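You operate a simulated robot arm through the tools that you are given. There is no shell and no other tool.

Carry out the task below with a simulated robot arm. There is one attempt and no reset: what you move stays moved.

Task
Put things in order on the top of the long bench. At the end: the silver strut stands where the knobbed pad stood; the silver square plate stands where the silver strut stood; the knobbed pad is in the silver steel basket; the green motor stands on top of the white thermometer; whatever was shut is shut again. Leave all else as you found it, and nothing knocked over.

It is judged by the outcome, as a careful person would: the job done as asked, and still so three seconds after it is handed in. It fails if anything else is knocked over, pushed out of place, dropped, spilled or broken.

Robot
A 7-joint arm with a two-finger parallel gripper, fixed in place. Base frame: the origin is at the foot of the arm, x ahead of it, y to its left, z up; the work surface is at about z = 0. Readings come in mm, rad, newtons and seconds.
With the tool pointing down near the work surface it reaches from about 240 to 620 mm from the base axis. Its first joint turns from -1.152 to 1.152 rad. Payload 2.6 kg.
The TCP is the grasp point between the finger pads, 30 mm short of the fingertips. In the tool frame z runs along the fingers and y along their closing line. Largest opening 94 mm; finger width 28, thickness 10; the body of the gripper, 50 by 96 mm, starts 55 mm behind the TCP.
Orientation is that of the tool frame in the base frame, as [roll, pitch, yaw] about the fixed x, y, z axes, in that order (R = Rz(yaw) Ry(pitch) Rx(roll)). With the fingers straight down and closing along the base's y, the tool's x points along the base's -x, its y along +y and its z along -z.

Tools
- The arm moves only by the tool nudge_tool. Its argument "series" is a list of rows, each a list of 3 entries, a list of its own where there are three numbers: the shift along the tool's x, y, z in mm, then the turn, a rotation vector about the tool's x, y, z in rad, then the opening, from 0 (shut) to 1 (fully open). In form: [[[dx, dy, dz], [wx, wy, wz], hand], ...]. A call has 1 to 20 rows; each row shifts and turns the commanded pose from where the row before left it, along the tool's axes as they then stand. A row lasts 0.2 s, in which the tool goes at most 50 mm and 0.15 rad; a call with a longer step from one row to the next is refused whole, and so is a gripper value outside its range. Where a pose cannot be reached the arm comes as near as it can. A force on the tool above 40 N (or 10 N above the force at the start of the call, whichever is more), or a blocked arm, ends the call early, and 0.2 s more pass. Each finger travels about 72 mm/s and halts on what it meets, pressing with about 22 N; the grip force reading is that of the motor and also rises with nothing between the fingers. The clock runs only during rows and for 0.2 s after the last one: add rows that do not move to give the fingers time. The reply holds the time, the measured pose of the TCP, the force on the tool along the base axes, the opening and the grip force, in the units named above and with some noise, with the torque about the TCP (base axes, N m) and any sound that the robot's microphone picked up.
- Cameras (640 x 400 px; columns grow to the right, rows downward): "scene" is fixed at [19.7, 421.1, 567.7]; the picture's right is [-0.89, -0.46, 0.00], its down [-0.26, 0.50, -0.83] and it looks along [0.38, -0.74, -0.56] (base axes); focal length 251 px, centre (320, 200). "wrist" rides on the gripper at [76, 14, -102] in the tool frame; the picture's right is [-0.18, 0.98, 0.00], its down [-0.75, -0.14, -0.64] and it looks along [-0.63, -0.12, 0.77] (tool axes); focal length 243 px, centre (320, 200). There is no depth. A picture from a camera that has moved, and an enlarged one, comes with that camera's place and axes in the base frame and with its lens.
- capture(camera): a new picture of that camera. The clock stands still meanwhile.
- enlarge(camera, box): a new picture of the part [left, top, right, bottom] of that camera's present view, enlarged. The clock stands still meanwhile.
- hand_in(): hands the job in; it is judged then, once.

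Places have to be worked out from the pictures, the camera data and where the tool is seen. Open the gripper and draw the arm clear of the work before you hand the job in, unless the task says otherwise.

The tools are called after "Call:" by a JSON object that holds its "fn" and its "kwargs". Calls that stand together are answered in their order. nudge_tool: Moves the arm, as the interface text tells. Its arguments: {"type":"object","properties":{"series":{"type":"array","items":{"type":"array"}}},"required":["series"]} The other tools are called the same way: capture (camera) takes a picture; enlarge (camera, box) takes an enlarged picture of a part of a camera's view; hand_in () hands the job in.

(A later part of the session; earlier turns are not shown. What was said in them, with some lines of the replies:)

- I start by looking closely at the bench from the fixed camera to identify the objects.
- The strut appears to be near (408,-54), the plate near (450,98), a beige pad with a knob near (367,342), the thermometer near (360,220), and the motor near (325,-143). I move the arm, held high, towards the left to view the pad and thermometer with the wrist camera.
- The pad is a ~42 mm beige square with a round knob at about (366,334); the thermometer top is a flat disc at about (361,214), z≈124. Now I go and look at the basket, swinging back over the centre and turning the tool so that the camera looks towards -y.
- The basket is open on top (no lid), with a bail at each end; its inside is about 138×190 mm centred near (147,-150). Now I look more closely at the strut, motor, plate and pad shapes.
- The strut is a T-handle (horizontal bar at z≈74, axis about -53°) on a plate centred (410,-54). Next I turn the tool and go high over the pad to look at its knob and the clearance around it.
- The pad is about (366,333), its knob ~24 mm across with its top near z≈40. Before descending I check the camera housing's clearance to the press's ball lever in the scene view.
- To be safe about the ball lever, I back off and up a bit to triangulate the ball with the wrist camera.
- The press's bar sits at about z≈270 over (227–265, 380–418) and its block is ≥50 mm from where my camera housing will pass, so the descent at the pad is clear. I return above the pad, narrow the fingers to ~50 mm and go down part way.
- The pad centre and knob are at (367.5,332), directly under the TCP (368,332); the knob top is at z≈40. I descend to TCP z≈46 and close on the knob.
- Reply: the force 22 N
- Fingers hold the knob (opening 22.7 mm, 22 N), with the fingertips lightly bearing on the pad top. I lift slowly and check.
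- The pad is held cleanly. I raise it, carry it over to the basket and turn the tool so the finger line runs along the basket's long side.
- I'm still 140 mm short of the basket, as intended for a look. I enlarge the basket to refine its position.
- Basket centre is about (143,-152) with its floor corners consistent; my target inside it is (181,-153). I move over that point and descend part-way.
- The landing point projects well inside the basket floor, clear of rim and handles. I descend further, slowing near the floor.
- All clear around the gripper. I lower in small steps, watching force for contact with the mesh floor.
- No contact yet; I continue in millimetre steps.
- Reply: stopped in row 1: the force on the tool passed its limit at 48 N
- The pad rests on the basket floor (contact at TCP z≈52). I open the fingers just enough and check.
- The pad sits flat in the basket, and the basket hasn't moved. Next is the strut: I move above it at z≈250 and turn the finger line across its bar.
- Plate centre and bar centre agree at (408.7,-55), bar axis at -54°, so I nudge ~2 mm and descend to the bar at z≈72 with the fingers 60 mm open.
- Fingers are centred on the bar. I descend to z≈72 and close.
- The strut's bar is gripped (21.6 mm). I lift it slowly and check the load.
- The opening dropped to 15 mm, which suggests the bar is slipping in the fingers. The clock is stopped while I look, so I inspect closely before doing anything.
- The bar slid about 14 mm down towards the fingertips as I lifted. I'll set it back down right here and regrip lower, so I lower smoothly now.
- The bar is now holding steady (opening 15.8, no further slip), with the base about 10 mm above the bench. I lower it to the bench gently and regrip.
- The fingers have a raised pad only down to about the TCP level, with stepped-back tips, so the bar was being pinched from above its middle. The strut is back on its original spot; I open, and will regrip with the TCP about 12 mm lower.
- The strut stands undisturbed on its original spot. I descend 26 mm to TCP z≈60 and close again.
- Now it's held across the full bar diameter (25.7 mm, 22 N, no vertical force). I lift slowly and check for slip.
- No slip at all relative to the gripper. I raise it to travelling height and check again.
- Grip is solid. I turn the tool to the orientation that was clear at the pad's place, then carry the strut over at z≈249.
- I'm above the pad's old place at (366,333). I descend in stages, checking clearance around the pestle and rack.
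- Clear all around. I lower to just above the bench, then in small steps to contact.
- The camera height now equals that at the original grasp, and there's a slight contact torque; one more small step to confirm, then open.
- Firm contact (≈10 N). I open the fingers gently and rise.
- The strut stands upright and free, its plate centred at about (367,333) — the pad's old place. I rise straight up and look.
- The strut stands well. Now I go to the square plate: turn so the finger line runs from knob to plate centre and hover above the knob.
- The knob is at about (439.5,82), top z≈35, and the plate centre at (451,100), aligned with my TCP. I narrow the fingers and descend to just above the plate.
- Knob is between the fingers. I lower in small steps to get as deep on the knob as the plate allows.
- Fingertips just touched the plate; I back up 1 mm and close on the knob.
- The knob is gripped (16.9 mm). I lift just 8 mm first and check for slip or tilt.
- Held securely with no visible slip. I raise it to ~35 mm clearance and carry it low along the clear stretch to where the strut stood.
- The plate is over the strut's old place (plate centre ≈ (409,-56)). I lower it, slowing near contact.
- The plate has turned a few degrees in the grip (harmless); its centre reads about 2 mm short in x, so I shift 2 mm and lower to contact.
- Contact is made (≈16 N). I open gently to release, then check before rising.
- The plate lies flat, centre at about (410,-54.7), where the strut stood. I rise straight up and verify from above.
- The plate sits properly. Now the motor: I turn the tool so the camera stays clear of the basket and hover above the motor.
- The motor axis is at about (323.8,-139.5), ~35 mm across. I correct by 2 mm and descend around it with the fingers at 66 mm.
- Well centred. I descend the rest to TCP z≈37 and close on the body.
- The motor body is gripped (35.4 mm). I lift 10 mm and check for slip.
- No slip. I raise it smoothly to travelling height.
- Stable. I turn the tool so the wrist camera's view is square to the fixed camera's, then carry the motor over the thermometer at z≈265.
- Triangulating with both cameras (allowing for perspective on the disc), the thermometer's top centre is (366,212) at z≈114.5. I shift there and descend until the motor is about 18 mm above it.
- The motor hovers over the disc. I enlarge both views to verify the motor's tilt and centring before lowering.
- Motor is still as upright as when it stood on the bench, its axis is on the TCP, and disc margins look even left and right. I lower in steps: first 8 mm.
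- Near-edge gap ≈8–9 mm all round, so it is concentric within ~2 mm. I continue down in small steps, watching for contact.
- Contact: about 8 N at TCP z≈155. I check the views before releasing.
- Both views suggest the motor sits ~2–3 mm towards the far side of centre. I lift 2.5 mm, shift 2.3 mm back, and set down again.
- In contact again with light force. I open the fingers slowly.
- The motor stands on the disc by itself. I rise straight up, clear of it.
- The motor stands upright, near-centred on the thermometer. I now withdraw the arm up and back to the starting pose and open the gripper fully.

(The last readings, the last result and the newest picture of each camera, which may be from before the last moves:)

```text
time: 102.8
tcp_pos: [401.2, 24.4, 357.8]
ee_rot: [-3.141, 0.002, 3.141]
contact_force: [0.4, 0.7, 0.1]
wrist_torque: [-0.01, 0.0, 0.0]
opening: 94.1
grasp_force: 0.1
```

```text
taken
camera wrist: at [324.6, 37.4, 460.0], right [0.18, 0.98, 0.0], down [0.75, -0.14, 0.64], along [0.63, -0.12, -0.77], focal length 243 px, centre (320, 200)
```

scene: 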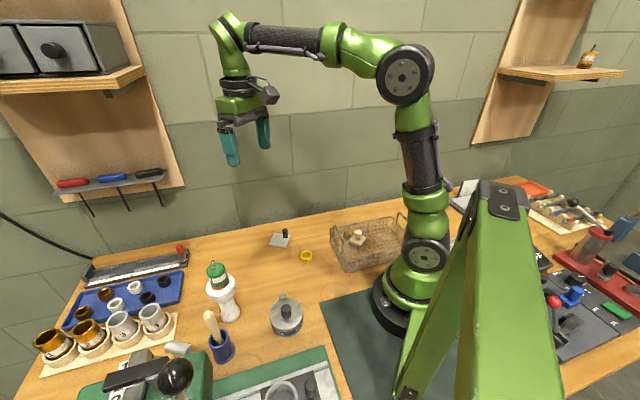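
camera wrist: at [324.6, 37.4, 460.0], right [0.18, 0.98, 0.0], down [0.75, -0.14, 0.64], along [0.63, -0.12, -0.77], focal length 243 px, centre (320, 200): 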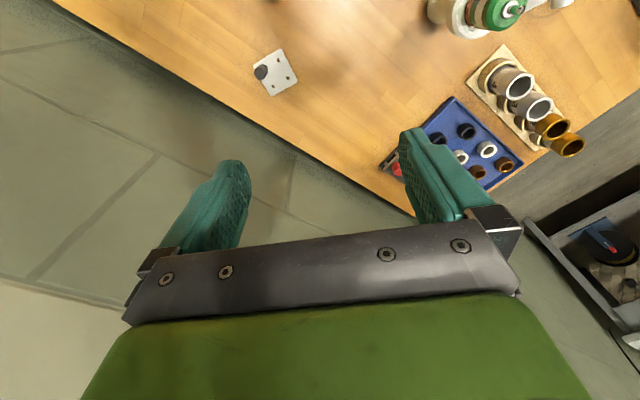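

Everything appears in place. I take a last close look at the moved objects before handing in.

Call:
{"fn": "enlarge", "kwargs": {"camera": "scene", "box": [130, 250, 280, 370]}}

Call:
{"fn": "enlarge", "kwargs": {"camera": "scene", "box": [250, 200, 420, 290]}}

Call:
{"fn": "enlarge", "kwargs": {"camera": "scene", "box": [30, 230, 350, 400]}}

```text
3.33 times, centred on (205, 310) of scene
camera zoom: at [19.7, 421.1, 567.7], right [-0.89, -0.46, 0.0], down [-0.26, 0.5, -0.83], along [0.38, -0.74, -0.56], focal length 835 px, centre (703, -167)
```

zoom: 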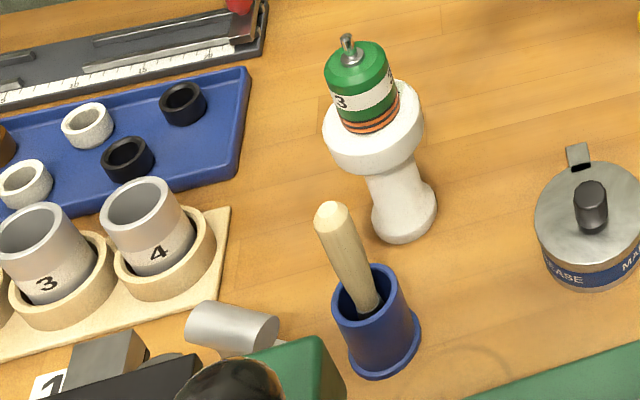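

```text
3.76 times, centred on (335, 245) of scene
camera zoom: at [19.7, 421.1, 567.7], right [-0.89, -0.46, 0.0], down [-0.26, 0.5, -0.83], along [0.38, -0.74, -0.56], focal length 944 px, centre (264, 31)
```

zoom: 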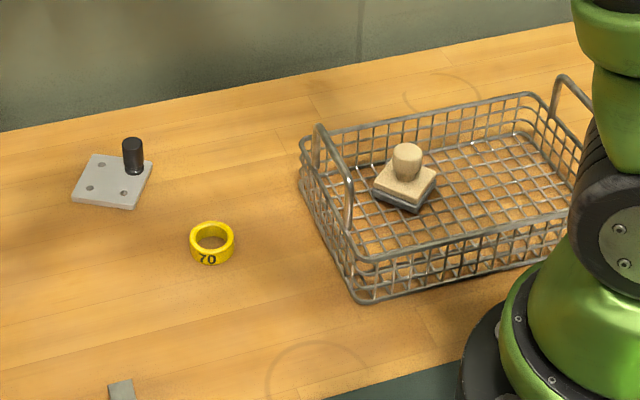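

```text
2.00 times, centred on (190, 315) of scene
camera zoom: at [19.7, 421.1, 567.7], right [-0.89, -0.46, 0.0], down [-0.26, 0.5, -0.83], along [0.38, -0.74, -0.56], focal length 501 px, centre (580, -30)
```

zoom: 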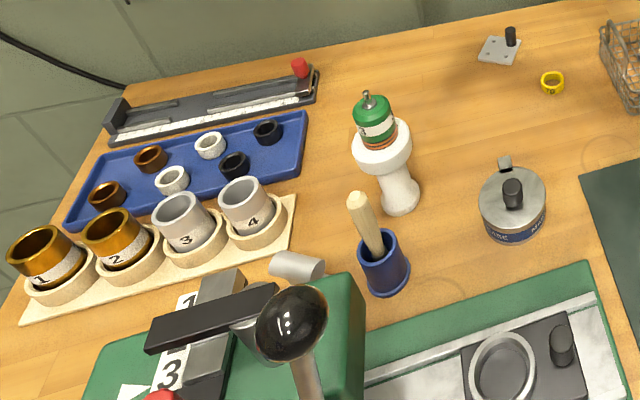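

The pad is in the basket, the strut stands on the pad's old place, the plate is where the strut was, and the motor stands on the thermometer. Nothing else has moved and nothing was opened. The gripper is open and the arm is clear, so I hand in.

Call:
{"fn": "hand_in", "kwargs": {}}

```text
The job is handed in.
```

The bench is in order as you asked, and I've handed the job in.

- **Knobbed pad:** it lies flat in the silver steel basket.
- **Silver strut:** it stands upright where the pad stood, its base centred within about 1 mm of the old spot. Its bar now points a different way than before.
- **Silver square plate:** it lies flat where the strut stood, centred within about 1–2 mm. It turned about 5° in the grip on the way.
- **Green motor:** it stands upright on top of the white thermometer, centred to within a few millimetres.

The strut slipped in the gripper on my first lift. It came back down on its original spot without falling over, and I gripped it lower before moving it.

Nothing needed opening, so there was nothing to shut again. In the last pictures everything else was where it started and nothing had been knocked over. The gripper was open and the arm back at its starting pose when I handed in.
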